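You operate a simulated robot arm through the tools that you are given. There is no shell and no other tool. Be economical: measure what you need, move in short steps, check, and stop when the job is done.

You run a simulated two-armed robot. Do the job below in one go: nothing can be reset, and whatever is moved stays where it is left.

TASK
Carry the purple crate with both arms and set it on the top of the bead table.

Only the result counts: the job must be done as asked and must still hold three seconds after the hand-in. Knocking over, shifting, dropping, spilling or breaking anything else fails it.

THE ROBOT
Two 7-joint arms with two-finger parallel grippers on one trunk, on a base that drives. Base frame: it is fixed to the floor where the robot stands at the start and does not move with it; the origin is under the middle of the robot, x ahead of it, y to its left, z up; the surface under the hand at the start is at about z = 800. Units: mm, degrees, N and s.
The left shoulder is at the start at [70, 177, 1070], the right one opposite. With the tool pointing down near the work surface each hand reaches from about 300 to 740 mm from the robot's upright axis, wherever it stands, measured 20 degrees to its own side. Places, roughly: purple crate (33x22x12 cm) [500, 100, 800]; top of the bead table [700, 2500, 800]. Payload 3.43 kg a hand.
The tool frame of a hand sits at the grasp point between the pads (the TCP): z along the fingers, y along the line on which they close. The tips reach 30 mm beyond it. Largest opening 94 mm; finger width 28, thickness 10; the body of the gripper, 50 by 96 mm, starts 55 mm behind the TCP.
Orientation is that of the tool frame in the base frame, as a unit quaternion [w, x, y, z]. With the fingers straight down and closing along the base's y, the tool's x points along the base's -x, its y along +y and its z along -z.

THE INTERFACE
- The arms move only by the tool drive_tool. It takes "left_rows", "right_rows" or both (then of equal length, played together; a hand with none holds still); each is a list of rows, each a list of 7 numbers: the turn, a rotation vector about the base's x, y, z in units of 4 degrees (1.0 is 4 degrees), then the shift along the base's x, y, z in units of 40 mm (1.0 is 40 mm), then the gripper command, from -1 (fully open) to 1 (shut), values between in proportion. In form: [[rx, ry, rz, dx, dy, dz, fingers], ...]. A call has 1 to 12 rows; each row shifts and turns the commanded pose from where the row before left it. A call with a number of a shift or a turn outside -1 to 1 is refused whole. A row lasts 0.2 s, in which the tool goes at most 50 mm and 8.6 degrees; a call with a longer step from one row to the next is refused whole, and so is a gripper value outside its range. Where a pose cannot be reached the arm comes as near as it can. A force on the tool above 40 N (or 10 N above the force at the start of the call, whichever is more), or a blocked arm, ends the call early, and 0.2 s more pass. The fingers move at their own pace (about 153 mm/s each) and stop on an object; they squeeze with about 31 N. The grip force told is the motor's: it shows also when the fingers shut on nothing. Time passes only in rows, and 0.2 s behind the last, so rows that do not move let the fingers close. It gives the time, the measured TCP pose, the force on the tool (base axes), the opening and the grip force at its end, in the units of the frame above (readings bear some noise), with the torque about the TCP (base axes, N m) and any sound that the robot's microphone picked up.
- Cameras (640 x 400 px; columns grow to the right, rows downward): "scene" is now at [117.3, -0.9, 1363.2]; the picture's right is [0.10, -1.00, 0.00], its down [-0.71, -0.07, -0.70] and it looks along [0.70, 0.07, -0.71] (base axes); focal length 235 px, centre (320, 200). "left" rides on the left gripper at [76, -14, -102] in its tool frame; the picture's right is [0.18, 0.98, 0.00], its down [-0.75, 0.14, -0.64] and it looks along [-0.63, 0.12, 0.77] (tool axes); focal length 243 px, centre (320, 200). "right" rides on the right gripper at [76, 14, -102] in its tool frame; the picture's right is [-0.18, 0.98, 0.00], its down [-0.75, -0.14, -0.64] and it looks along [-0.63, -0.12, 0.77] (tool axes); focal length 243 px, centre (320, 200). There is no depth. A picture from a camera that has moved, and an enlarged one, comes with that camera's place and axes in the base frame and with its lens. The place of the scene camera against the robot may be out by one fixed shift of up to 25 mm in any direction.
- snapshot(camera): a new picture of that camera. It takes no simulated time.
- lift_body(by): slides the trunk up (or, below 0, down) by that many mm; the arms and the scene camera ride with it, the base frame stays. It gives what a move gives, with no picture.
- steer(legs): drives the robot by 1 to 6 legs, each [ahead, turn to the left] in mm and degrees, along the robot's own axes; the way and the turn of a leg run together, so that a leg with both is an arc; at most 1500 mm and 180 degrees a leg. The arms and the cameras ride along, it lands a little off, and it stops where it bumps. It gives what a move gives.
- pan_tilt(pan, tilt): turns the head with the scene camera to pan (to the left, within 86 degrees either way) and tilt (down, from -29 to 69), counted from straight ahead of the robot. It gives what a move gives.
- zoom(camera, box): a new picture of the part [left, top, right, bottom] of that camera's present view, enlarged. It takes no simulated time.
- sign_off(): hands the job in; it is judged then, once.

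Go step by step. Nothing tells you exact positions but the pictures and the camera data: compare them with the known pose of the tool, close in by small moves and look again before you grip or let go. The budget is 120 turns and 100 pictures, counting those below and the enlarged ones. Unless the task says otherwise, let go and move clear before handing in, and close with one line.

The tools are called after "Call:" as a command line: name --argument value ..., lists and objects as JSON in quotes. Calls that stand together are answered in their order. drive_tool: Moves the arms, as the interface text tells. Its arguments: {"type":"object","properties":{"left_rows":{"type":"array","items":{"type":"array","items":{"type":"number"}}},"right_rows":{"type":"array","items":{"type":"array","items":{"type":"number"}}}},"required":[]} The other tools are called the same way: lift_body (by) slides the trunk up or down; steer (legs) drives the base; pan_tilt (pan, tilt) turns the head that bears the scene camera; snapshot (camera) takes a picture; zoom (camera, box) takes an enlarged picture of a part of a camera's view; sign_off () hands the job in.

At the start:

```text
time_s: 0.0
left_tcp_pos: [512.6, 286.9, 1164.7]
left_ee_rot: [0.0, 0.001, 1.0, 0.0]
left_force: [-0.7, 0.5, -0.2]
left_ft_torque: [0.0, 0.01, -0.05]
left_finger_gap: 94.1
left_grasp_force: 0.0
right_tcp_pos: [581.9, -77.7, 1128.3]
right_ee_rot: [0.0, 0.001, 1.0, 0.0]
right_force: [-0.3, -0.6, 0.7]
right_ft_torque: [0.01, 0.03, -0.01]
right_finger_gap: 94.0
right_grasp_force: 0.0
trunk travel left (down, up): [-650.0, 190.0]
robot x, y, heading: [-0.1, -0.1, -0.0]
head pan, tilt: [5.5, 45.4]
```

scene: 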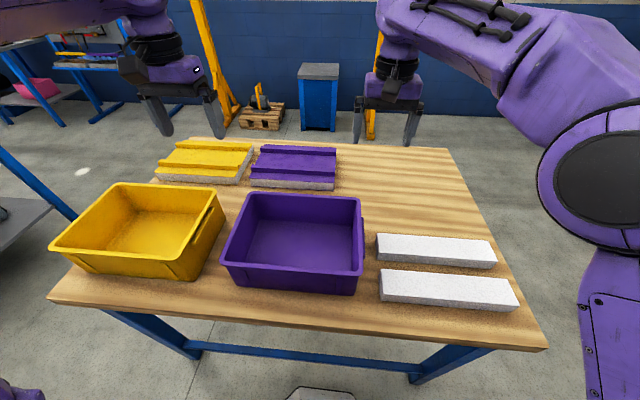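
right: 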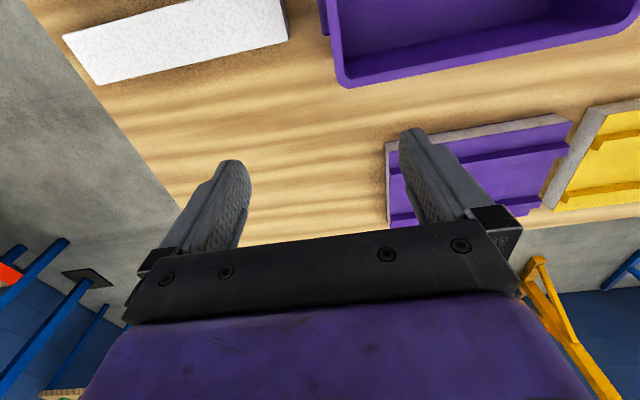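
left: 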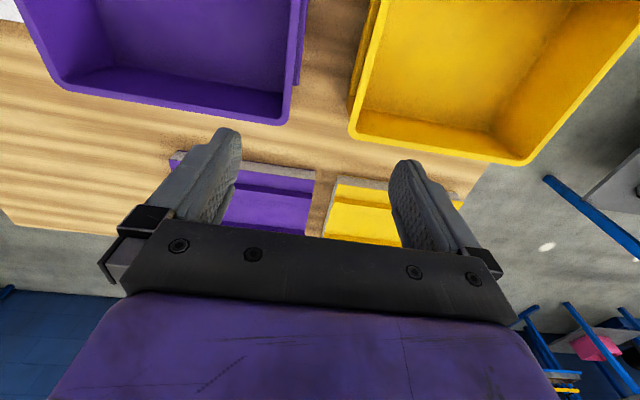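

The purple crate sits ahead with its long side along y and is close to the yellow crate on its left. I'll look closer at the ends and at the way to the bead table.

Call:
zoom --camera "scene" --box '[180, 160, 400, 310]'

Call:
pan_tilt --pan 75 --tilt 25

Call:
snapshot --camera "scene"

```text
2.67 times, centred on (290, 235) of scene
camera zoom: at [117.3, -0.9, 1363.2], right [0.1, -1.0, 0.0], down [-0.71, -0.07, -0.7], along [0.7, 0.07, -0.71], focal length 627 px, centre (400, 107)
```

zoom: 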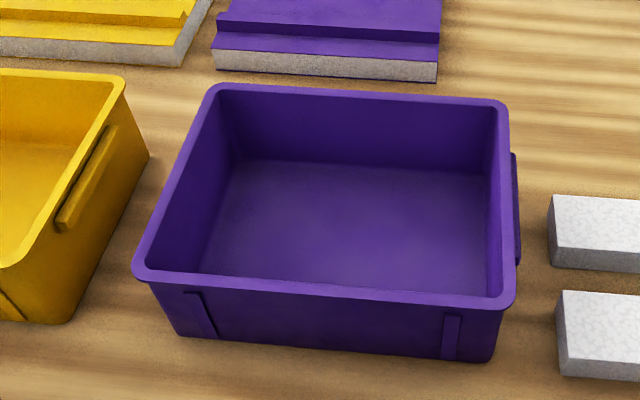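

```text
time_s: 1.4
left_tcp_pos: [513.0, 286.7, 1164.5]
left_ee_rot: [0.0, 0.001, 1.0, 0.0]
left_force: [-0.3, -0.9, 0.2]
left_ft_torque: [-0.01, -0.01, -0.01]
left_finger_gap: 94.1
left_grasp_force: 0.0
right_tcp_pos: [580.3, -77.5, 1127.5]
right_ee_rot: [0.001, 0.001, 1.0, 0.0]
right_force: [0.2, 0.2, 1.2]
right_ft_torque: [-0.02, 0.01, 0.02]
right_finger_gap: 93.9
right_grasp_force: 0.1
trunk travel left (down, up): [-650.0, 190.0]
robot x, y, heading: [0.3, 0.9, 0.5]
head pan, tilt: [75.0, 25.0]
```

```text
95 pictures are left
camera scene: at [60.7, 80.2, 1394.3], right [0.97, -0.26, 0.0], down [-0.11, -0.41, -0.91], along [0.24, 0.88, -0.42], focal length 235 px, centre (320, 200)
```

scene: 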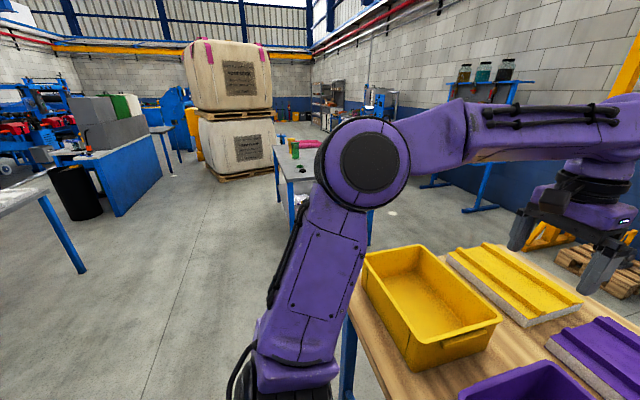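

The grey table ahead-left at about [700, 2500] is the bead table. From the wrist views the crate rim spans roughly x 370–585 and y -56–256, with free space beside both ends. I'll bring both hands above the two ends and look.

Call:
drive_tool --left_rows '[[0, 0, 0, -0.175, -0.16, -0.82, -1], [0, 0, 0, -0.175, -0.16, -0.82, -1], [0, 0, 0, -0.175, -0.16, -0.82, -1], [0, 0, 0, -0.175, -0.16, -0.82, -1], [0, 0, 0, -0.175, -0.16, -0.82, -1], [0, 0, 0, 0, 0, 0, -1]]' --right_rows '[[0, 0, 0, -0.51, 0.11, -0.64, -1], [0, 0, 0, -0.51, 0.11, -0.64, -1], [0, 0, 0, -0.51, 0.11, -0.64, -1], [0, 0, 0, -0.51, 0.11, -0.64, -1], [0, 0, 0, -0.51, 0.11, -0.64, -1], [0, 0, 0, 0, 0, 0, -1]]'

Call:
snapshot --camera "left"

Call:
snapshot --camera "right"

Call:
pan_tilt --pan 5 --tilt 55

Call:
snapshot --camera "scene"

```text
time_s: 2.8
left_tcp_pos: [477.6, 257.4, 1001.3]
left_ee_rot: [0.0, 0.001, 1.0, 0.002]
left_force: [-0.6, 0.1, 0.1]
left_ft_torque: [-0.02, 0.0, -0.04]
left_finger_gap: 94.1
left_grasp_force: 0.0
right_tcp_pos: [476.9, -57.0, 1000.0]
right_ee_rot: [0.0, 0.0, 1.0, 0.0]
right_force: [-0.2, 0.2, 0.3]
right_ft_torque: [-0.03, -0.02, 0.0]
right_finger_gap: 94.0
right_grasp_force: 0.0
trunk travel left (down, up): [-650.0, 190.0]
robot x, y, heading: [1.3, 0.2, 0.2]
head pan, tilt: [75.0, 25.0]
```

```text
94 pictures are left
camera left: at [400.7, 243.8, 1103.9], right [-0.18, 0.98, 0.0], down [0.75, 0.14, 0.64], along [0.63, 0.12, -0.77], focal length 243 px, centre (320, 200)
```

left: 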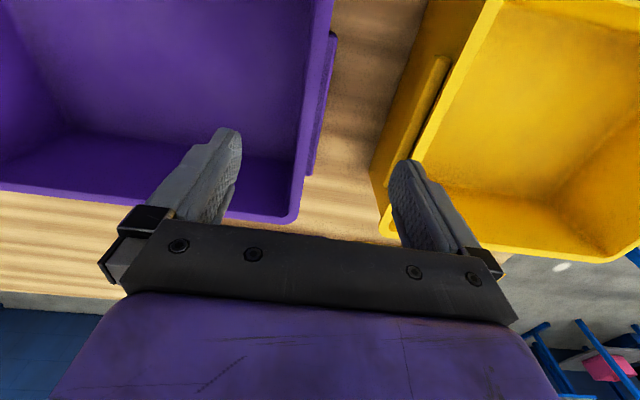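

```text
93 pictures are left
camera right: at [399.8, -42.0, 1102.3], right [0.19, 0.98, 0.0], down [0.75, -0.14, 0.64], along [0.63, -0.12, -0.77], focal length 243 px, centre (320, 200)
```

right: 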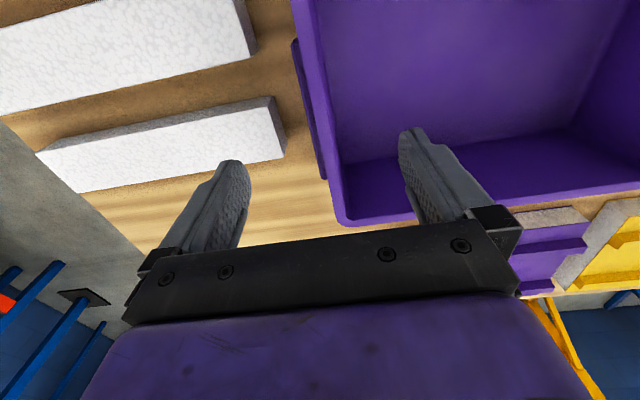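

```text
time_s: 4.2
left_tcp_pos: [476.8, 258.1, 1001.2]
left_ee_rot: [-0.001, 0.001, 1.0, 0.0]
left_force: [-0.6, -0.6, -0.6]
left_ft_torque: [0.01, 0.01, 0.02]
left_finger_gap: 94.0
left_grasp_force: 0.0
right_tcp_pos: [477.0, -56.5, 1000.8]
right_ee_rot: [0.0, 0.001, 1.0, 0.0]
right_force: [-0.9, -0.4, 0.1]
right_ft_torque: [0.04, -0.01, 0.0]
right_finger_gap: 93.9
right_grasp_force: 0.0
trunk travel left (down, up): [-650.0, 190.0]
robot x, y, heading: [-4.5, 0.2, 0.2]
head pan, tilt: [5.0, 55.0]
```

```text
92 pictures are left
camera scene: at [108.5, -2.4, 1350.4], right [0.09, -1.0, 0.0], down [-0.82, -0.07, -0.57], along [0.57, 0.05, -0.82], focal length 235 px, centre (320, 200)
```

scene: 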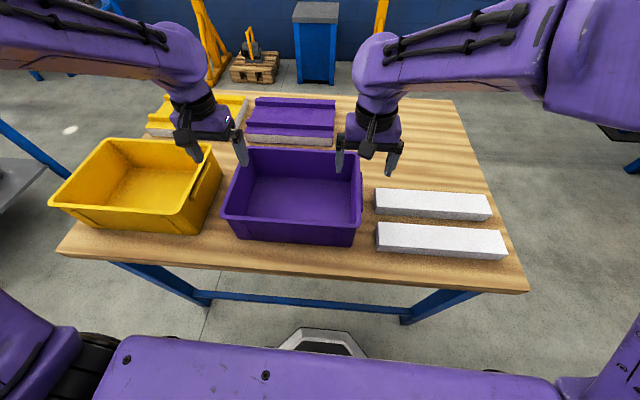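

Both hands straddle the end walls: left handle outer face is near y=263, right near -66, with the rim at about z 920. I'll lower both to about z=892 with the fingers part open and check.

Call:
drive_tool --left_rows '[[0, 0, 0, 0, -0.04, -0.9, -0.5], [0, 0, 0, 0, -0.04, -0.9, -0.5], [0, 0, 0, 0, -0.03, -0.9, -0.5], [0, 0, 0, 0, 0, 0, -0.5]]' --right_rows '[[0, 0, 0, 0, 0, -0.9, -0.5], [0, 0, 0, 0, 0, -0.9, -0.5], [0, 0, 0, 0, 0, -0.9, -0.5], [0, 0, 0, 0, 0, 0, -0.5]]'

Call:
snapshot --camera "left"

Call:
snapshot --camera "right"

Call:
zoom --camera "scene" --box '[180, 100, 440, 260]'

```text
time_s: 5.2
left_tcp_pos: [479.0, 250.5, 893.1]
left_ee_rot: [0.0, 0.002, 1.0, 0.001]
left_force: [-0.3, 0.8, -0.1]
left_ft_torque: [-0.02, -0.03, 0.01]
left_finger_gap: 70.4
left_grasp_force: 0.0
right_tcp_pos: [479.7, -54.7, 891.6]
right_ee_rot: [0.001, 0.0, 1.0, 0.001]
right_force: [0.0, -0.1, 0.6]
right_ft_torque: [-0.01, 0.02, 0.0]
right_finger_gap: 70.5
right_grasp_force: 0.1
trunk travel left (down, up): [-650.0, 190.0]
robot x, y, heading: [0.6, -0.2, -0.1]
head pan, tilt: [5.0, 55.0]
```

```text
91 pictures are left
camera left: at [403.6, 236.8, 996.4], right [-0.18, 0.98, 0.0], down [0.75, 0.14, 0.64], along [0.63, 0.12, -0.77], focal length 243 px, centre (320, 200)
```

left: 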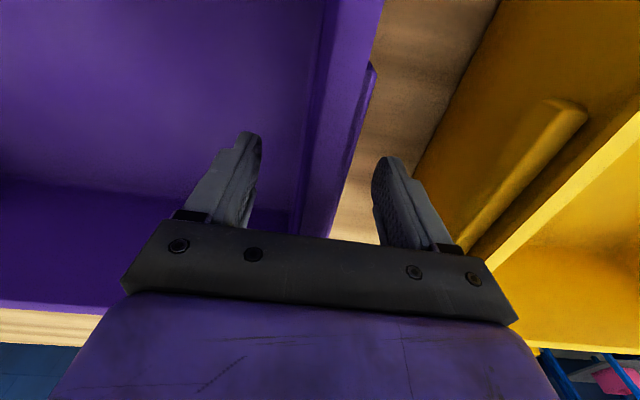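

```text
90 pictures are left
camera right: at [401.9, -40.4, 993.5], right [0.19, 0.98, 0.0], down [0.75, -0.14, 0.64], along [0.63, -0.12, -0.77], focal length 243 px, centre (320, 200)
```

right: 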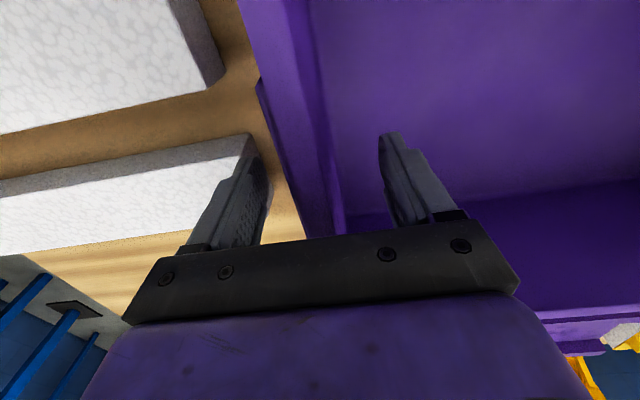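

```text
2.46 times, centred on (310, 180) of scene
camera zoom: at [107.5, -2.7, 1350.5], right [0.09, -1.0, 0.0], down [-0.82, -0.07, -0.57], along [0.57, 0.05, -0.82], focal length 579 px, centre (345, 249)
```

zoom: 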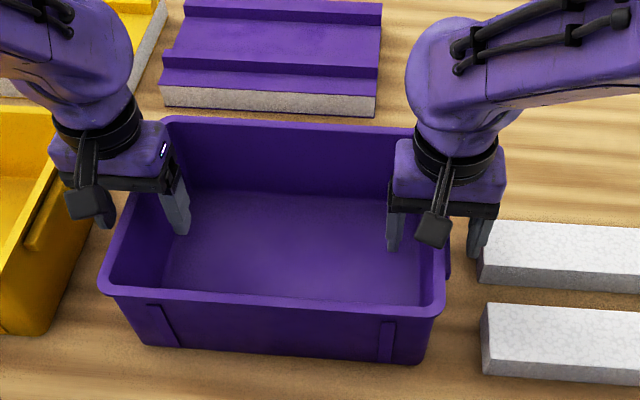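

The fingers straddle each end wall and handle, clear of the white bars and the yellow crate. Closing both grippers now.

Call:
drive_tool --left_rows '[[0, 0, 0, 0, 0, 0, 0], [0, 0, 0, 0, 0, 0, 0.3], [0, 0, 0, 0, 0, 0, 0.6], [0, 0, 0, 0, 0, 0, 1], [0, 0, 0, 0, 0, 0, 1]]' --right_rows '[[0, 0, 0, 0, 0, 0, 0], [0, 0, 0, 0, 0, 0, 0.3], [0, 0, 0, 0, 0, 0, 0.6], [0, 0, 0, 0, 0, 0, 1], [0, 0, 0, 0, 0, 0, 1]]'

Call:
snapshot --camera "left"

Call:
snapshot --camera "right"

```text
time_s: 6.4
left_tcp_pos: [479.5, 251.6, 894.4]
left_ee_rot: [-0.002, 0.0, 1.0, 0.002]
left_force: [2.7, 30.6, -0.6]
left_ft_torque: [-0.21, 0.06, 0.4]
left_finger_gap: 23.3
left_grasp_force: 31.2
right_tcp_pos: [479.4, -56.9, 890.6]
right_ee_rot: [-0.001, 0.001, 1.0, -0.002]
right_force: [-2.5, -33.1, 3.0]
right_ft_torque: [0.29, 0.01, 0.41]
right_finger_gap: 23.1
right_grasp_force: 31.3
trunk travel left (down, up): [-650.0, 190.0]
robot x, y, heading: [-1.6, -0.7, -0.1]
head pan, tilt: [5.0, 55.0]
```

```text
88 pictures are left
camera left: at [404.4, 238.1, 996.3], right [-0.18, 0.98, 0.0], down [0.75, 0.14, 0.64], along [0.63, 0.12, -0.77], focal length 243 px, centre (320, 200)
```

left: 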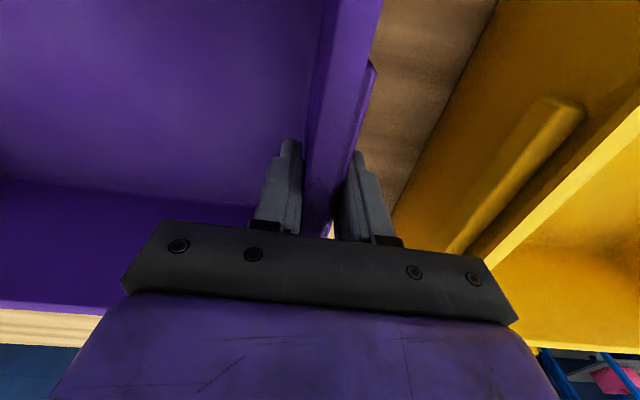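

```text
87 pictures are left
camera right: at [402.7, -41.7, 993.3], right [0.19, 0.98, 0.0], down [0.75, -0.14, 0.64], along [0.63, -0.12, -0.77], focal length 243 px, centre (320, 200)
```

right: 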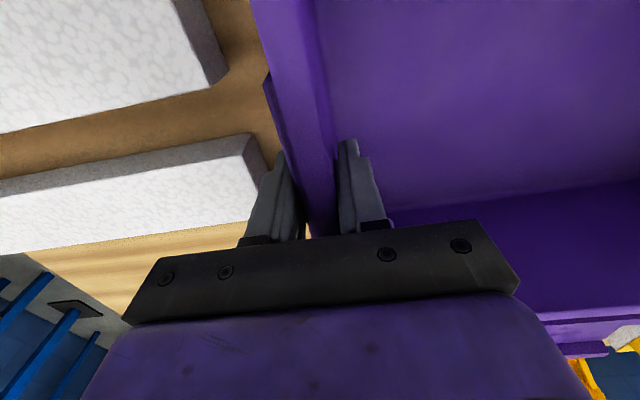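

Both outer fingers bear on the handles but the hands sit a little too far inward (about 30 N each, pushed outward). I'll ease both hands outward by a few mm so that both pads share the grip.

Call:
drive_tool --left_rows '[[0, 0, 0, 0, 0.05, 0, 1], [0, 0, 0, 0, 0.05, 0, 1], [0, 0, 0, 0, 0, 0, 1]]' --right_rows '[[0, 0, 0, 0, -0.05, 0, 1], [0, 0, 0, 0, -0.05, 0, 1], [0, 0, 0, 0, 0, 0, 1]]'

```text
time_s: 7.2
left_tcp_pos: [480.0, 252.8, 894.1]
left_ee_rot: [0.0, 0.002, 1.0, -0.001]
left_force: [3.1, -18.8, 2.6]
left_ft_torque: [0.7, 0.22, 0.4]
left_finger_gap: 23.6
left_grasp_force: 30.9
right_tcp_pos: [478.1, -56.4, 891.9]
right_ee_rot: [0.0, 0.001, 1.0, 0.003]
right_force: [-1.6, 20.5, 0.0]
right_ft_torque: [-0.94, 0.37, 0.12]
right_finger_gap: 23.4
right_grasp_force: 31.0
trunk travel left (down, up): [-650.0, 190.0]
robot x, y, heading: [-2.9, -2.4, -0.0]
head pan, tilt: [5.0, 55.0]
```

Both pads now hold; I'll back off about 1.5 mm to take out the pull, then lift the trunk slightly to test the grip.

Call:
drive_tool --left_rows '[[0, 0, 0, 0, -0.037, 0, 1], [0, 0, 0, 0, 0, 0, 1]]' --right_rows '[[0, 0, 0, 0, 0.037, 0, 1], [0, 0, 0, 0, 0, 0, 1]]'

Call:
lift_body --by 30

Call:
snapshot --camera "scene"

```text
time_s: 7.8
left_tcp_pos: [479.5, 251.9, 893.7]
left_ee_rot: [0.0, 0.001, 1.0, -0.001]
left_force: [4.3, -31.0, 4.6]
left_ft_torque: [0.36, 0.25, 0.5]
left_finger_gap: 23.6
left_grasp_force: 30.7
right_tcp_pos: [478.4, -57.3, 890.7]
right_ee_rot: [0.0, 0.001, 1.0, 0.001]
right_force: [-2.3, 32.8, -1.5]
right_ft_torque: [-0.93, 0.22, 0.34]
right_finger_gap: 23.5
right_grasp_force: 31.3
trunk travel left (down, up): [-650.0, 190.0]
robot x, y, heading: [1.8, 2.6, -0.4]
head pan, tilt: [5.0, 55.0]
```

```text
time_s: 8.6
left_tcp_pos: [478.5, 250.8, 922.7]
left_ee_rot: [-0.001, 0.002, 1.0, -0.001]
left_force: [2.6, -35.1, -1.4]
left_ft_torque: [0.5, -0.34, 0.51]
left_finger_gap: 23.4
left_grasp_force: 31.0
right_tcp_pos: [479.4, -57.3, 920.9]
right_ee_rot: [-0.002, 0.0, 1.0, 0.001]
right_force: [-2.3, 33.7, -4.0]
right_ft_torque: [-0.91, 0.37, 0.26]
right_finger_gap: 23.2
right_grasp_force: 29.8
trunk travel left (down, up): [-680.0, 160.0]
robot x, y, heading: [0.0, -0.4, 0.1]
head pan, tilt: [5.0, 55.0]
```

```text
86 pictures are left
camera scene: at [109.8, -2.3, 1380.2], right [0.09, -1.0, 0.0], down [-0.82, -0.07, -0.57], along [0.57, 0.05, -0.82], focal length 235 px, centre (320, 200)
```

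scene: 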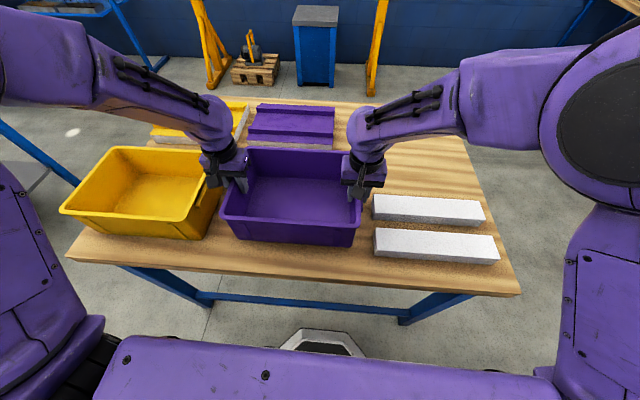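

The crate is up and light (about 1 kg), but the hands pull apart with about 33 N. I'll ease them inward by about 2.4 mm.

Call:
drive_tool --left_rows '[[0, 0, 0, 0, -0.03, 0, 1], [0, 0, 0, 0, -0.03, 0, 1], [0, 0, 0, 0, 0, 0, 1], [0, 0, 0, 0, 0, 0, 1]]' --right_rows '[[0, 0, 0, 0, 0.03, 0, 1], [0, 0, 0, 0, 0.03, 0, 1], [0, 0, 0, 0, 0, 0, 1], [0, 0, 0, 0, 0, 0, 1]]'

Call:
lift_body --by 120

Call:
snapshot --camera "scene"

```text
time_s: 9.6
left_tcp_pos: [479.9, 251.7, 924.4]
left_ee_rot: [-0.002, 0.0, 1.0, 0.001]
left_force: [3.7, -3.8, -3.1]
left_ft_torque: [0.23, 0.14, 0.49]
left_finger_gap: 23.3
left_grasp_force: 30.7
right_tcp_pos: [479.2, -57.9, 920.5]
right_ee_rot: [0.0, 0.001, 1.0, -0.001]
right_force: [-2.2, 3.6, -2.3]
right_ft_torque: [0.05, -0.23, 0.55]
right_finger_gap: 22.9
right_grasp_force: 30.7
trunk travel left (down, up): [-680.0, 160.0]
robot x, y, heading: [0.6, 0.9, 0.1]
head pan, tilt: [5.0, 55.0]
```

```text
time_s: 11.1
left_tcp_pos: [479.6, 250.0, 1043.5]
left_ee_rot: [0.0, 0.001, 1.0, 0.001]
left_force: [2.6, 20.3, -3.8]
left_ft_torque: [0.03, 0.18, 0.44]
left_finger_gap: 23.1
left_grasp_force: 31.0
right_tcp_pos: [478.5, -58.2, 1041.4]
right_ee_rot: [-0.001, 0.0, 1.0, -0.001]
right_force: [-4.1, -20.5, -1.5]
right_ft_torque: [0.18, -0.18, 0.42]
right_finger_gap: 23.3
right_grasp_force: 31.3
trunk travel left (down, up): [-800.0, 40.0]
robot x, y, heading: [4.4, -1.2, 0.1]
head pan, tilt: [5.0, 55.0]
```

```text
85 pictures are left
camera scene: at [109.5, -2.3, 1500.2], right [0.09, -1.0, 0.0], down [-0.82, -0.07, -0.57], along [0.57, 0.05, -0.82], focal length 235 px, centre (320, 200)
```

scene: 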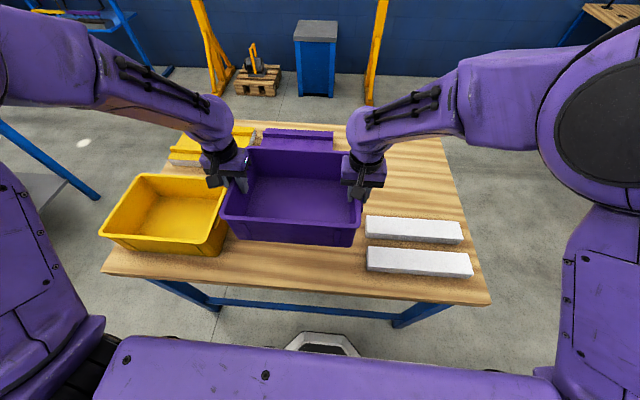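

The crate is held level about 150 mm up, clear of everything. Now I'll check the way to the left and the bead table.

Call:
pan_tilt --pan 86 --tilt 35

Call:
snapshot --camera "scene"

Call:
pan_tilt --pan 55 --tilt 25

Call:
snapshot --camera "scene"

Call:
pan_tilt --pan -60 --tilt 35

Call:
snapshot --camera "scene"

```text
time_s: 12.6
left_tcp_pos: [480.6, 251.1, 1044.1]
left_ee_rot: [-0.001, 0.0, 1.0, 0.001]
left_force: [2.9, 29.8, -3.2]
left_ft_torque: [-0.07, -0.17, 0.39]
left_finger_gap: 23.2
left_grasp_force: 30.7
right_tcp_pos: [477.6, -56.1, 1041.3]
right_ee_rot: [0.0, 0.001, 1.0, -0.001]
right_force: [-2.8, -30.2, -1.6]
right_ft_torque: [0.2, 0.18, 0.51]
right_finger_gap: 23.2
right_grasp_force: 30.9
trunk travel left (down, up): [-800.0, 40.0]
robot x, y, heading: [-2.6, -4.8, 0.2]
head pan, tilt: [85.9, 35.0]
```

```text
84 pictures are left
camera scene: at [43.8, 79.2, 1528.5], right [1.0, -0.07, 0.0], down [-0.04, -0.57, -0.82], along [0.06, 0.82, -0.57], focal length 235 px, centre (320, 200)
```

scene: 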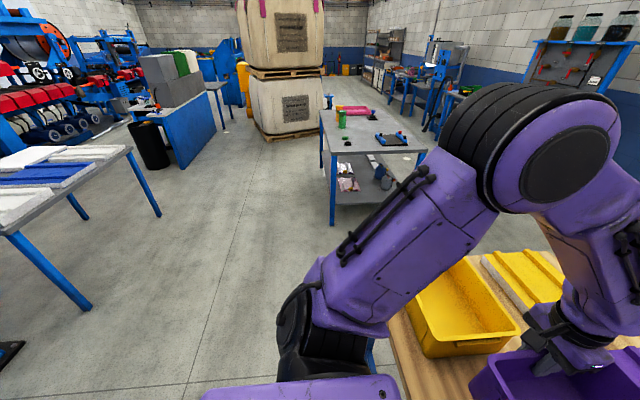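

```text
time_s: 13.6
left_tcp_pos: [479.6, 251.3, 1044.2]
left_ee_rot: [-0.001, 0.0, 1.0, 0.001]
left_force: [2.5, 29.2, -2.8]
left_ft_torque: [-0.08, -0.17, 0.45]
left_finger_gap: 23.2
left_grasp_force: 30.8
right_tcp_pos: [478.9, -57.2, 1040.2]
right_ee_rot: [-0.001, 0.001, 1.0, -0.001]
right_force: [-3.6, -30.2, -3.2]
right_ft_torque: [0.22, 0.14, 0.5]
right_finger_gap: 23.4
right_grasp_force: 30.9
trunk travel left (down, up): [-800.0, 40.0]
robot x, y, heading: [2.8, 3.3, 0.1]
head pan, tilt: [55.0, 25.0]
```

```text
83 pictures are left
camera scene: at [90.2, 66.9, 1544.2], right [0.82, -0.57, 0.0], down [-0.24, -0.35, -0.91], along [0.52, 0.74, -0.42], focal length 235 px, centre (320, 200)
```

scene: 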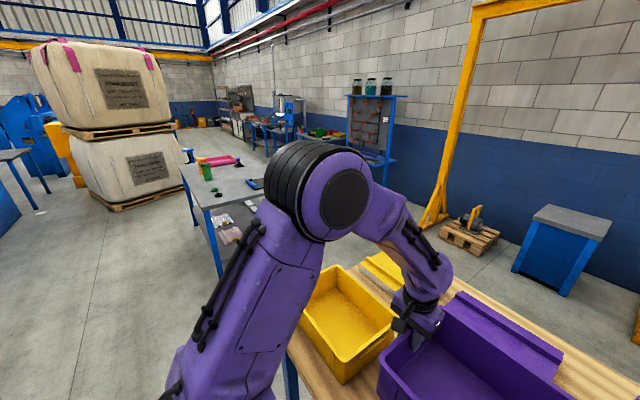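

```text
time_s: 15.5
left_tcp_pos: [479.3, 251.6, 1043.7]
left_ee_rot: [0.0, 0.001, 1.0, 0.001]
left_force: [2.6, 29.0, -2.9]
left_ft_torque: [-0.07, 0.09, 0.38]
left_finger_gap: 23.3
left_grasp_force: 31.0
right_tcp_pos: [479.5, -56.3, 1040.6]
right_ee_rot: [0.0, 0.002, 1.0, -0.001]
right_force: [-2.1, -29.3, -2.2]
right_ft_torque: [0.25, -0.1, 0.5]
right_finger_gap: 23.3
right_grasp_force: 30.9
trunk travel left (down, up): [-800.0, 40.0]
robot x, y, heading: [-3.1, 1.1, 0.1]
head pan, tilt: [-60.0, 35.0]
```

```text
82 pictures are left
camera scene: at [81.6, -84.8, 1528.5], right [-0.87, -0.5, 0.0], down [-0.29, 0.5, -0.82], along [0.41, -0.71, -0.57], focal length 235 px, centre (320, 200)
```

scene: 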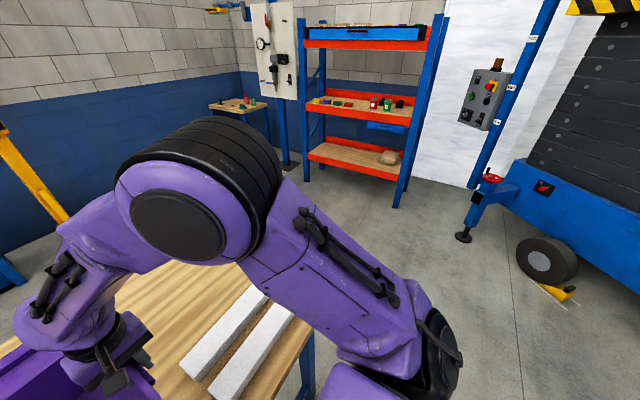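

The bead table's long edge faces the aisle at about x=265, y 1800–3100, and the aisle is clear back to about x=-1300. I'll ease the squeeze, back off 500 mm, turn left and look.

Call:
drive_tool --left_rows '[[0, 0, 0, 0, 0.025, 0, 1], [0, 0, 0, 0, 0, 0, 1], [0, 0, 0, 0, 0, 0, 1]]' --right_rows '[[0, 0, 0, 0, -0.025, 0, 1], [0, 0, 0, 0, 0, 0, 1], [0, 0, 0, 0, 0, 0, 1]]'

Call:
steer --legs '[[-250, 0], [-250, 0]]'

Call:
pan_tilt --pan 0 --tilt 45

Call:
snapshot --camera "scene"

```text
time_s: 16.3
left_tcp_pos: [479.5, 250.6, 1043.6]
left_ee_rot: [-0.001, 0.001, 1.0, 0.0]
left_force: [1.6, 17.6, -1.4]
left_ft_torque: [-0.13, 0.21, 0.36]
left_finger_gap: 23.2
left_grasp_force: 30.8
right_tcp_pos: [478.1, -58.4, 1041.2]
right_ee_rot: [0.0, 0.0, 1.0, 0.001]
right_force: [-2.1, -17.5, -3.3]
right_ft_torque: [-0.21, -0.21, 0.26]
right_finger_gap: 23.3
right_grasp_force: 31.1
trunk travel left (down, up): [-800.0, 40.0]
robot x, y, heading: [-1.0, -1.1, -0.3]
head pan, tilt: [-60.0, 35.0]
```

```text
time_s: 19.6
left_tcp_pos: [-31.3, 252.0, 1043.2]
left_ee_rot: [-0.001, -0.002, 1.0, 0.0]
left_force: [2.8, 2.8, -2.5]
left_ft_torque: [0.01, -0.03, 0.37]
left_finger_gap: 23.5
left_grasp_force: 30.6
right_tcp_pos: [-29.6, -56.7, 1040.7]
right_ee_rot: [-0.001, -0.002, 1.0, 0.0]
right_force: [-2.5, -3.6, -3.1]
right_ft_torque: [-0.31, 0.06, 0.36]
right_finger_gap: 23.3
right_grasp_force: 30.9
trunk travel left (down, up): [-800.0, 40.0]
robot x, y, heading: [-511.1, 1.1, 0.3]
head pan, tilt: [-60.0, 35.0]
```

```text
time_s: 20.9
left_tcp_pos: [-32.1, 252.1, 1043.5]
left_ee_rot: [0.001, -0.003, 1.0, -0.001]
left_force: [2.4, -0.2, -1.7]
left_ft_torque: [0.1, 0.22, 0.33]
left_finger_gap: 23.4
left_grasp_force: 31.2
right_tcp_pos: [-29.8, -56.8, 1040.8]
right_ee_rot: [0.0, -0.003, 1.0, -0.001]
right_force: [-2.8, 0.1, -3.4]
right_ft_torque: [-0.34, -0.22, 0.35]
right_finger_gap: 23.2
right_grasp_force: 30.8
trunk travel left (down, up): [-800.0, 40.0]
robot x, y, heading: [-509.4, -2.5, 0.2]
head pan, tilt: [0.0, 45.0]
```

```text
81 pictures are left
camera scene: at [-390.6, -8.9, 1513.7], right [0.01, -1.0, 0.0], down [-0.71, 0.0, -0.71], along [0.71, 0.0, -0.71], focal length 235 px, centre (320, 200)
```

scene: 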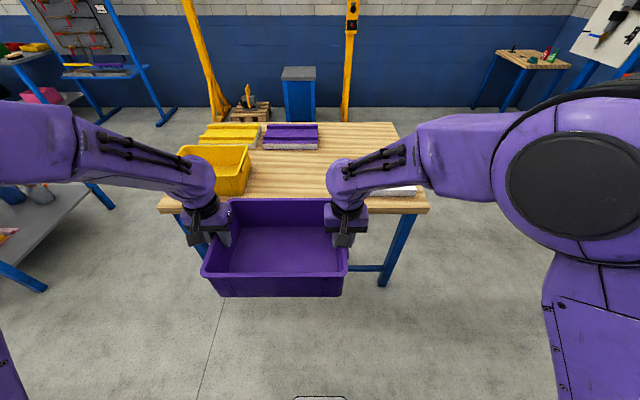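

The crate rides level with almost no internal force, clear of the table. Turning left 90° and looking ahead.

Call:
steer --legs '[[0, 45], [0, 45]]'

Call:
pan_tilt --pan -20 --tilt 25

Call:
snapshot --camera "scene"

```text
time_s: 25.4
left_tcp_pos: [-763.3, 476.3, 1043.6]
left_ee_rot: [0.001, 0.709, -0.705, 0.0]
left_force: [-0.2, 1.4, -1.4]
left_ft_torque: [-0.07, 0.04, 0.32]
left_finger_gap: 23.2
left_grasp_force: 30.9
right_tcp_pos: [-455.3, 476.9, 1041.7]
right_ee_rot: [-0.001, 0.71, -0.704, 0.0]
right_force: [1.2, -2.0, -3.0]
right_ft_torque: [0.08, -0.39, 0.32]
right_finger_gap: 23.2
right_grasp_force: 31.5
trunk travel left (down, up): [-800.0, 40.0]
robot x, y, heading: [-507.0, 1.0, 90.5]
head pan, tilt: [0.0, 45.0]
```

```text
time_s: 26.2
left_tcp_pos: [-764.3, 476.8, 1043.8]
left_ee_rot: [0.0, 0.709, -0.705, 0.001]
left_force: [0.3, 2.7, -2.0]
left_ft_torque: [-0.47, 0.1, 0.28]
left_finger_gap: 23.3
left_grasp_force: 31.1
right_tcp_pos: [-456.0, 477.7, 1040.6]
right_ee_rot: [0.001, 0.71, -0.704, 0.001]
right_force: [-0.2, -2.3, -3.9]
right_ft_torque: [0.49, -0.32, 0.34]
right_finger_gap: 23.2
right_grasp_force: 31.6
trunk travel left (down, up): [-800.0, 40.0]
robot x, y, heading: [-508.3, -0.8, 90.5]
head pan, tilt: [-20.0, 25.0]
```

```text
80 pictures are left
camera scene: at [-492.9, 127.9, 1544.2], right [0.94, -0.33, 0.0], down [-0.14, -0.4, -0.91], along [0.3, 0.85, -0.42], focal length 235 px, centre (320, 200)
```

scene: 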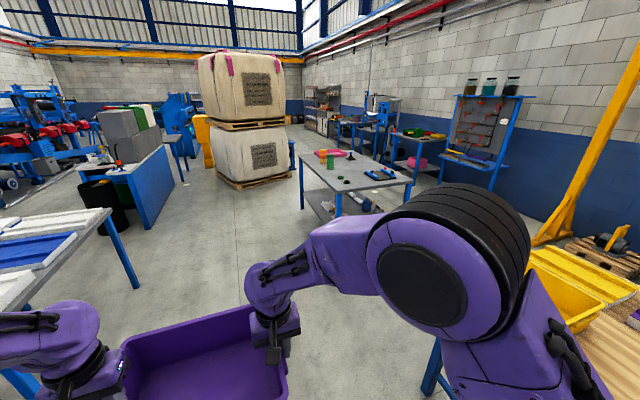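

Call:
zoom --camera "scene" --box '[280, 130, 440, 230]'

```text
4.00 times, centred on (360, 180) of scene
camera zoom: at [-492.9, 127.9, 1544.2], right [0.94, -0.33, 0.0], down [-0.14, -0.4, -0.91], along [0.3, 0.85, -0.42], focal length 940 px, centre (160, 280)
```

zoom: 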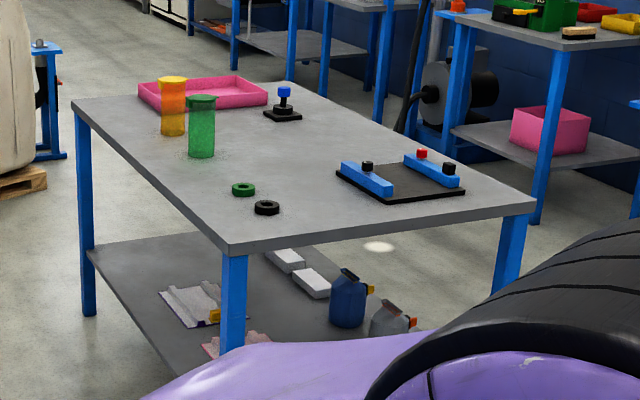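

The bead table holds rings, two cups (~150 mm tall, x≈405), a jig, a stamp and a pink tray. The free patch is about x 450–900, y 2120–2530. I'll drive up the aisle to y≈2310 and face the table.

Call:
lift_body --by 40

Call:
steer --legs '[[1200, -0.5], [1100, 0]]'

Call:
pan_tilt --pan -70 --tilt 35

Call:
snapshot --camera "scene"

```text
time_s: 27.1
left_tcp_pos: [-764.4, 475.6, 1083.8]
left_ee_rot: [0.001, 0.709, -0.705, 0.0]
left_force: [1.0, 1.3, -2.6]
left_ft_torque: [-0.01, 0.11, 0.31]
left_finger_gap: 23.3
left_grasp_force: 31.1
right_tcp_pos: [-456.0, 477.4, 1080.5]
right_ee_rot: [0.0, 0.71, -0.705, 0.001]
right_force: [-0.6, -2.1, -3.9]
right_ft_torque: [-0.02, -0.29, 0.3]
right_finger_gap: 23.3
right_grasp_force: 31.1
trunk travel left (down, up): [-840.0, 0.0]
robot x, y, heading: [-508.9, -7.5, 90.7]
head pan, tilt: [-20.0, 25.0]
```

```text
time_s: 38.3
left_tcp_pos: [-750.1, 2759.3, 1085.4]
left_ee_rot: [0.0, -0.703, 0.711, 0.0]
left_force: [0.2, 2.5, -2.1]
left_ft_torque: [-0.01, 0.08, 0.32]
left_finger_gap: 23.3
left_grasp_force: 30.5
right_tcp_pos: [-441.8, 2754.7, 1082.1]
right_ee_rot: [0.0, -0.703, 0.712, 0.0]
right_force: [-0.7, -2.1, -3.3]
right_ft_torque: [0.03, -0.34, 0.29]
right_finger_gap: 23.3
right_grasp_force: 31.0
trunk travel left (down, up): [-840.0, 0.0]
robot x, y, heading: [-501.4, 2280.2, 89.5]
head pan, tilt: [-20.0, 25.0]
```

```text
time_s: 39.5
left_tcp_pos: [-749.8, 2758.8, 1084.4]
left_ee_rot: [0.0, -0.703, 0.712, 0.0]
left_force: [0.2, 1.7, -2.1]
left_ft_torque: [-0.28, 0.09, 0.28]
left_finger_gap: 23.1
left_grasp_force: 30.4
right_tcp_pos: [-441.1, 2755.3, 1081.7]
right_ee_rot: [0.0, -0.703, 0.712, -0.001]
right_force: [-0.9, -1.7, -2.7]
right_ft_torque: [0.28, -0.31, 0.31]
right_finger_gap: 23.5
right_grasp_force: 30.7
trunk travel left (down, up): [-840.0, 0.0]
robot x, y, heading: [-502.6, 2277.3, 89.4]
head pan, tilt: [-70.0, 35.0]
```

```text
78 pictures are left
camera scene: at [-433.8, 2349.0, 1568.6], right [0.33, -0.94, 0.0], down [-0.54, -0.19, -0.82], along [0.77, 0.27, -0.57], focal length 235 px, centre (320, 200)
```

scene: 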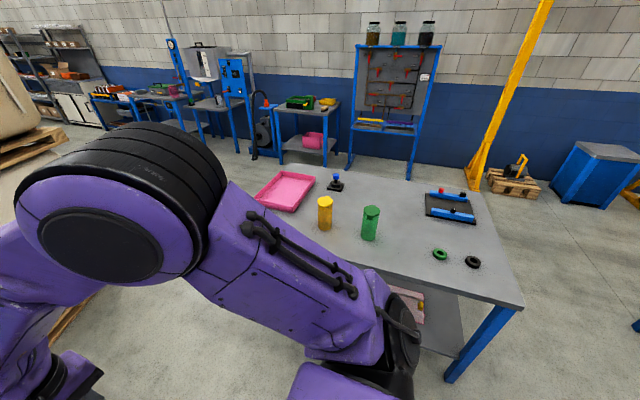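

The middle of the bead table behind the cups is free. Turning right to face it.

Call:
steer --legs '[[0, -45], [0, -44.5]]'

Call:
pan_tilt --pan 0 --tilt 35

Call:
snapshot --camera "scene"

```text
time_s: 44.0
left_tcp_pos: [-19.8, 2521.9, 1083.2]
left_ee_rot: [0.0, 0.008, 1.0, 0.0]
left_force: [1.7, 0.8, -2.0]
left_ft_torque: [0.2, 0.09, 0.3]
left_finger_gap: 23.5
left_grasp_force: 31.1
right_tcp_pos: [-26.8, 2213.2, 1081.0]
right_ee_rot: [0.0, 0.009, 1.0, 0.0]
right_force: [-1.6, 0.0, -2.2]
right_ft_torque: [-0.23, -0.07, 0.29]
right_finger_gap: 23.1
right_grasp_force: 30.9
trunk travel left (down, up): [-840.0, 0.0]
robot x, y, heading: [-503.5, 2276.7, -0.7]
head pan, tilt: [-70.0, 35.0]
```

```text
time_s: 45.4
left_tcp_pos: [-19.7, 2521.2, 1083.9]
left_ee_rot: [-0.001, 0.009, 1.0, 0.001]
left_force: [0.9, -0.9, -2.5]
left_ft_torque: [0.1, 0.19, 0.26]
left_finger_gap: 23.1
left_grasp_force: 31.6
right_tcp_pos: [-25.4, 2212.4, 1080.2]
right_ee_rot: [-0.001, 0.009, 1.0, -0.001]
right_force: [-1.5, 0.0, -2.3]
right_ft_torque: [-0.3, -0.16, 0.3]
right_finger_gap: 23.2
right_grasp_force: 31.0
trunk travel left (down, up): [-840.0, 0.0]
robot x, y, heading: [-501.8, 2276.1, -0.9]
head pan, tilt: [0.0, 35.0]
```

```text
77 pictures are left
camera scene: at [-378.0, 2266.7, 1568.5], right [-0.02, -1.0, 0.0], down [-0.57, 0.01, -0.82], along [0.82, -0.01, -0.57], focal length 235 px, centre (320, 200)
```

scene: 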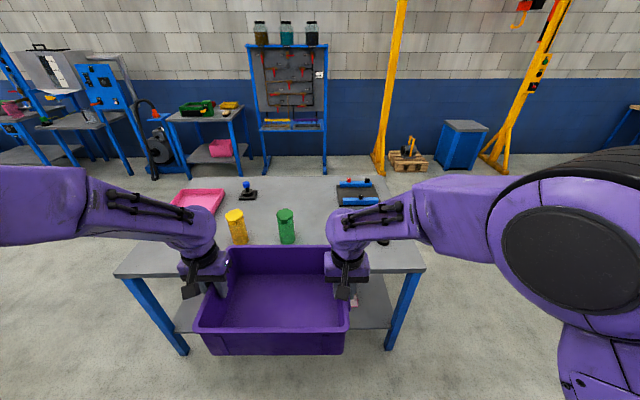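

Call:
zoom --camera "scene" --box '[150, 165, 410, 275]'

```text
2.46 times, centred on (280, 220) of scene
camera zoom: at [-378.0, 2266.7, 1568.5], right [-0.02, -1.0, 0.0], down [-0.57, 0.01, -0.82], along [0.82, -0.01, -0.57], focal length 579 px, centre (418, 151)
```

zoom: 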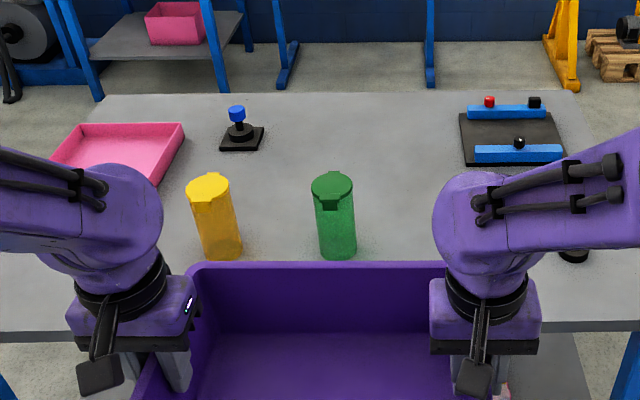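

From this closer view the cups stand at about x 400–470 (y≈2415 and 2630, tops ≈966), the jig begins at x≈690, y<2160, and the stamp at x≈755. My target for the crate centre is about [605, 2365]. I'll raise the crate another 60 mm with the arms, then drive up to the table.

Call:
drive_tool --left_rows '[[0, 0, 0, 0, 0, 0.3, 1], [0, 0, 0, 0, 0, 0.4, 1], [0, 0, 0, 0, 0, 0.5, 1], [0, 0, 0, 0, 0, 0.3, 1], [0, 0, 0, 0, 0, 0, 1]]' --right_rows '[[0, 0, 0, 0, 0, 0.3, 1], [0, 0, 0, 0, 0, 0.4, 1], [0, 0, 0, 0, 0, 0.5, 1], [0, 0, 0, 0, 0, 0.3, 1], [0, 0, 0, 0, 0, 0, 1]]'

Call:
steer --legs '[[300, 0.7]]'

Call:
pan_tilt --pan 0 --tilt 55

Call:
snapshot --camera "scene"

Call:
snapshot --camera "left"

Call:
snapshot --camera "right"

```text
time_s: 46.6
left_tcp_pos: [-20.7, 2522.3, 1143.4]
left_ee_rot: [-0.001, 0.008, 1.0, 0.0]
left_force: [2.5, 6.1, -3.0]
left_ft_torque: [0.14, 0.33, 0.23]
left_finger_gap: 23.5
left_grasp_force: 31.3
right_tcp_pos: [-25.2, 2213.5, 1140.2]
right_ee_rot: [-0.001, 0.008, 1.0, -0.001]
right_force: [-1.3, -5.8, -2.1]
right_ft_torque: [-0.14, -0.31, 0.24]
right_finger_gap: 23.4
right_grasp_force: 31.0
trunk travel left (down, up): [-840.0, 0.0]
robot x, y, heading: [-503.9, 2276.1, -1.2]
head pan, tilt: [0.0, 35.0]
```

```text
time_s: 48.7
left_tcp_pos: [273.5, 2526.4, 1143.7]
left_ee_rot: [0.0, 0.001, 1.0, 0.0]
left_force: [0.9, 9.6, -3.1]
left_ft_torque: [0.13, 0.03, 0.24]
left_finger_gap: 23.1
left_grasp_force: 31.5
right_tcp_pos: [269.7, 2218.2, 1141.1]
right_ee_rot: [0.0, 0.002, 1.0, 0.0]
right_force: [-2.4, -9.1, -2.0]
right_ft_torque: [-0.03, -0.01, 0.2]
right_finger_gap: 23.4
right_grasp_force: 31.0
trunk travel left (down, up): [-840.0, 0.0]
robot x, y, heading: [-203.9, 2276.2, -0.1]
head pan, tilt: [0.0, 35.0]
```

```text
time_s: 49.5
left_tcp_pos: [275.5, 2527.2, 1143.4]
left_ee_rot: [0.0, 0.002, 1.0, 0.0]
left_force: [1.4, -0.3, -2.7]
left_ft_torque: [0.23, 0.23, 0.2]
left_finger_gap: 23.1
left_grasp_force: 31.1
right_tcp_pos: [272.0, 2216.6, 1139.5]
right_ee_rot: [-0.001, 0.002, 1.0, 0.0]
right_force: [-0.8, 0.1, -2.5]
right_ft_torque: [-0.08, -0.21, 0.14]
right_finger_gap: 23.4
right_grasp_force: 31.1
trunk travel left (down, up): [-840.0, 0.0]
robot x, y, heading: [-206.5, 2273.7, -0.0]
head pan, tilt: [0.0, 55.0]
```

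```text
75 pictures are left
camera scene: at [-95.0, 2266.3, 1540.2], right [0.0, -1.0, 0.0], down [-0.82, 0.0, -0.57], along [0.57, 0.0, -0.82], focal length 235 px, centre (320, 200)
```

scene: 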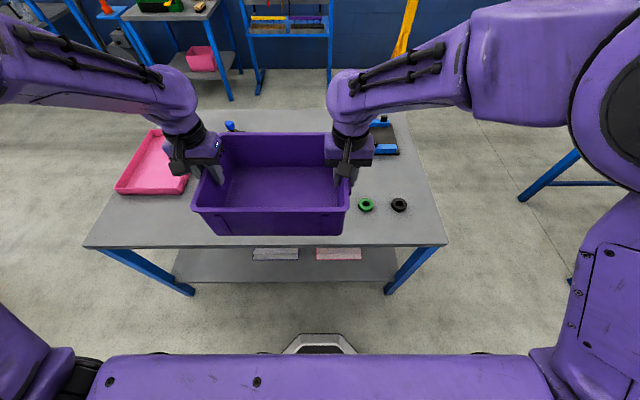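

```text
74 pictures are left
camera left: at [199.4, 2512.4, 1245.5], right [-0.18, 0.98, 0.0], down [0.76, 0.14, 0.64], along [0.63, 0.12, -0.77], focal length 243 px, centre (320, 200)
```

left: 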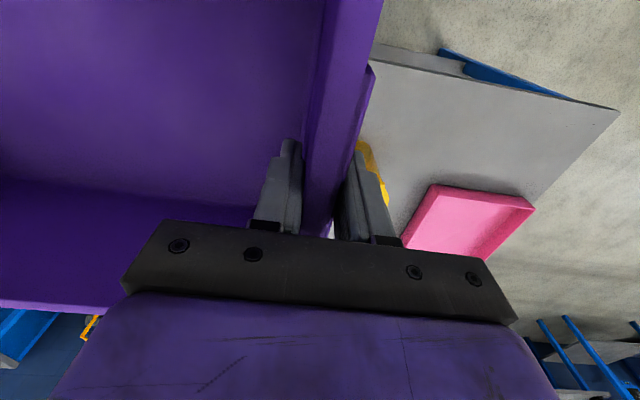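

```text
73 pictures are left
camera right: at [196.3, 2231.9, 1242.6], right [0.19, 0.98, 0.0], down [0.75, -0.14, 0.64], along [0.63, -0.12, -0.77], focal length 243 px, centre (320, 200)
```

right: 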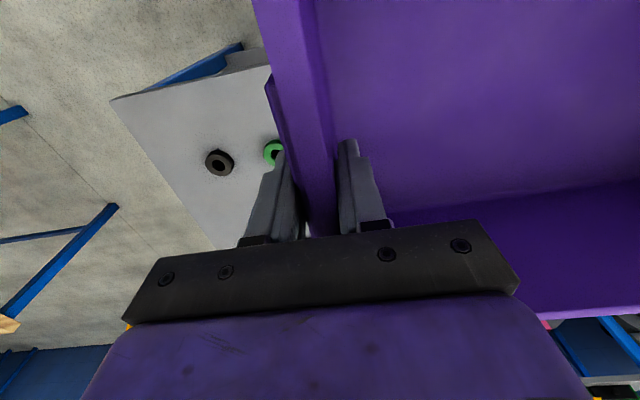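

The wrist views put the table's near edge at x≈250, with the cups below the crate's path and the rings to the right. I'll drive the last 150 mm, then extend both arms together by 180 mm.

Call:
steer --legs '[[150, 0]]'

Call:
drive_tool --left_rows '[[0, 0, 0, 0.2, 0, 0, 1], [0, 0, 0, 0.4, 0, 0, 1], [0, 0, 0, 0.5, 0, 0, 1], [0, 0, 0, 0.5, 0, 0, 1], [0, 0, 0, 0.5, 0, 0, 1], [0, 0, 0, 0.5, 0, 0, 1], [0, 0, 0, 0.5, 0, 0, 1], [0, 0, 0, 0.5, 0, 0, 1], [0, 0, 0, 0.5, 0, 0, 1], [0, 0, 0, 0.3, 0, 0, 1], [0, 0, 0, 0.1, 0, 0, 1], [0, 0, 0, 0, 0, 0, 1]]' --right_rows '[[0, 0, 0, 0.2, 0, 0, 1], [0, 0, 0, 0.4, 0, 0, 1], [0, 0, 0, 0.5, 0, 0, 1], [0, 0, 0, 0.5, 0, 0, 1], [0, 0, 0, 0.5, 0, 0, 1], [0, 0, 0, 0.5, 0, 0, 1], [0, 0, 0, 0.5, 0, 0, 1], [0, 0, 0, 0.5, 0, 0, 1], [0, 0, 0, 0.5, 0, 0, 1], [0, 0, 0, 0.3, 0, 0, 1], [0, 0, 0, 0.1, 0, 0, 1], [0, 0, 0, 0, 0, 0, 1]]'

Call:
snapshot --camera "scene"

Call:
snapshot --camera "left"

Call:
snapshot --camera "right"

```text
time_s: 50.9
left_tcp_pos: [416.9, 2525.5, 1144.1]
left_ee_rot: [0.0, 0.002, 1.0, 0.0]
left_force: [0.1, -0.2, -3.1]
left_ft_torque: [0.19, -0.17, 0.2]
left_finger_gap: 23.4
left_grasp_force: 31.1
right_tcp_pos: [415.7, 2216.2, 1141.8]
right_ee_rot: [0.001, 0.002, 1.0, -0.001]
right_force: [-1.0, -0.3, -2.3]
right_ft_torque: [-0.09, 0.1, 0.17]
right_finger_gap: 23.4
right_grasp_force: 30.8
trunk travel left (down, up): [-840.0, 0.0]
robot x, y, heading: [-61.0, 2271.7, -0.0]
head pan, tilt: [0.0, 55.0]
```

```text
time_s: 53.5
left_tcp_pos: [600.0, 2525.4, 1142.6]
left_ee_rot: [0.0, 0.001, 1.0, 0.0]
left_force: [0.6, -2.0, -1.9]
left_ft_torque: [0.17, 0.27, 0.09]
left_finger_gap: 23.2
left_grasp_force: 31.3
right_tcp_pos: [598.4, 2215.7, 1140.0]
right_ee_rot: [-0.001, 0.001, 1.0, 0.0]
right_force: [0.0, 2.4, -3.2]
right_ft_torque: [-0.27, -0.29, 0.06]
right_finger_gap: 23.2
right_grasp_force: 31.4
trunk travel left (down, up): [-840.0, 0.0]
robot x, y, heading: [-62.1, 2277.9, -0.1]
head pan, tilt: [0.0, 55.0]
```

```text
72 pictures are left
camera scene: at [50.4, 2266.2, 1540.2], right [0.0, -1.0, 0.0], down [-0.82, 0.0, -0.57], along [0.57, 0.0, -0.82], focal length 235 px, centre (320, 200)
```

scene: 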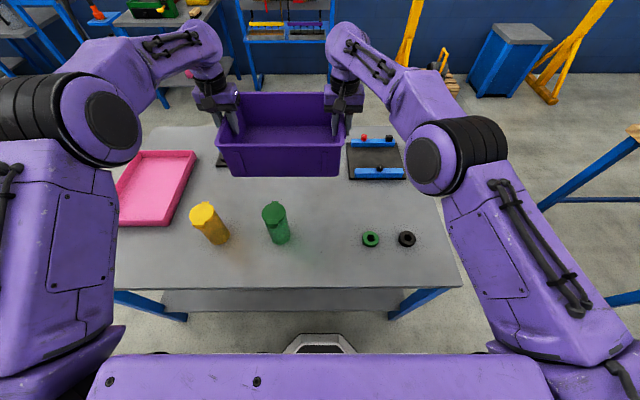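

```text
71 pictures are left
camera left: at [524.5, 2511.8, 1246.2], right [-0.18, 0.98, 0.0], down [0.75, 0.14, 0.64], along [0.63, 0.12, -0.77], focal length 243 px, centre (320, 200)
```

left: 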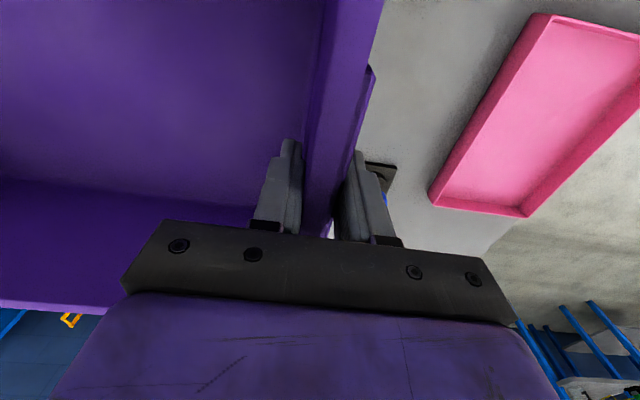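

```text
70 pictures are left
camera right: at [521.4, 2231.3, 1243.6], right [0.19, 0.98, 0.0], down [0.75, -0.14, 0.64], along [0.63, -0.12, -0.77], focal length 243 px, centre (320, 200)
```

right: 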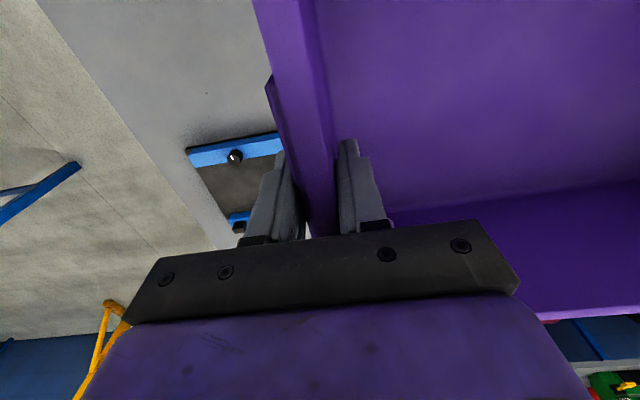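

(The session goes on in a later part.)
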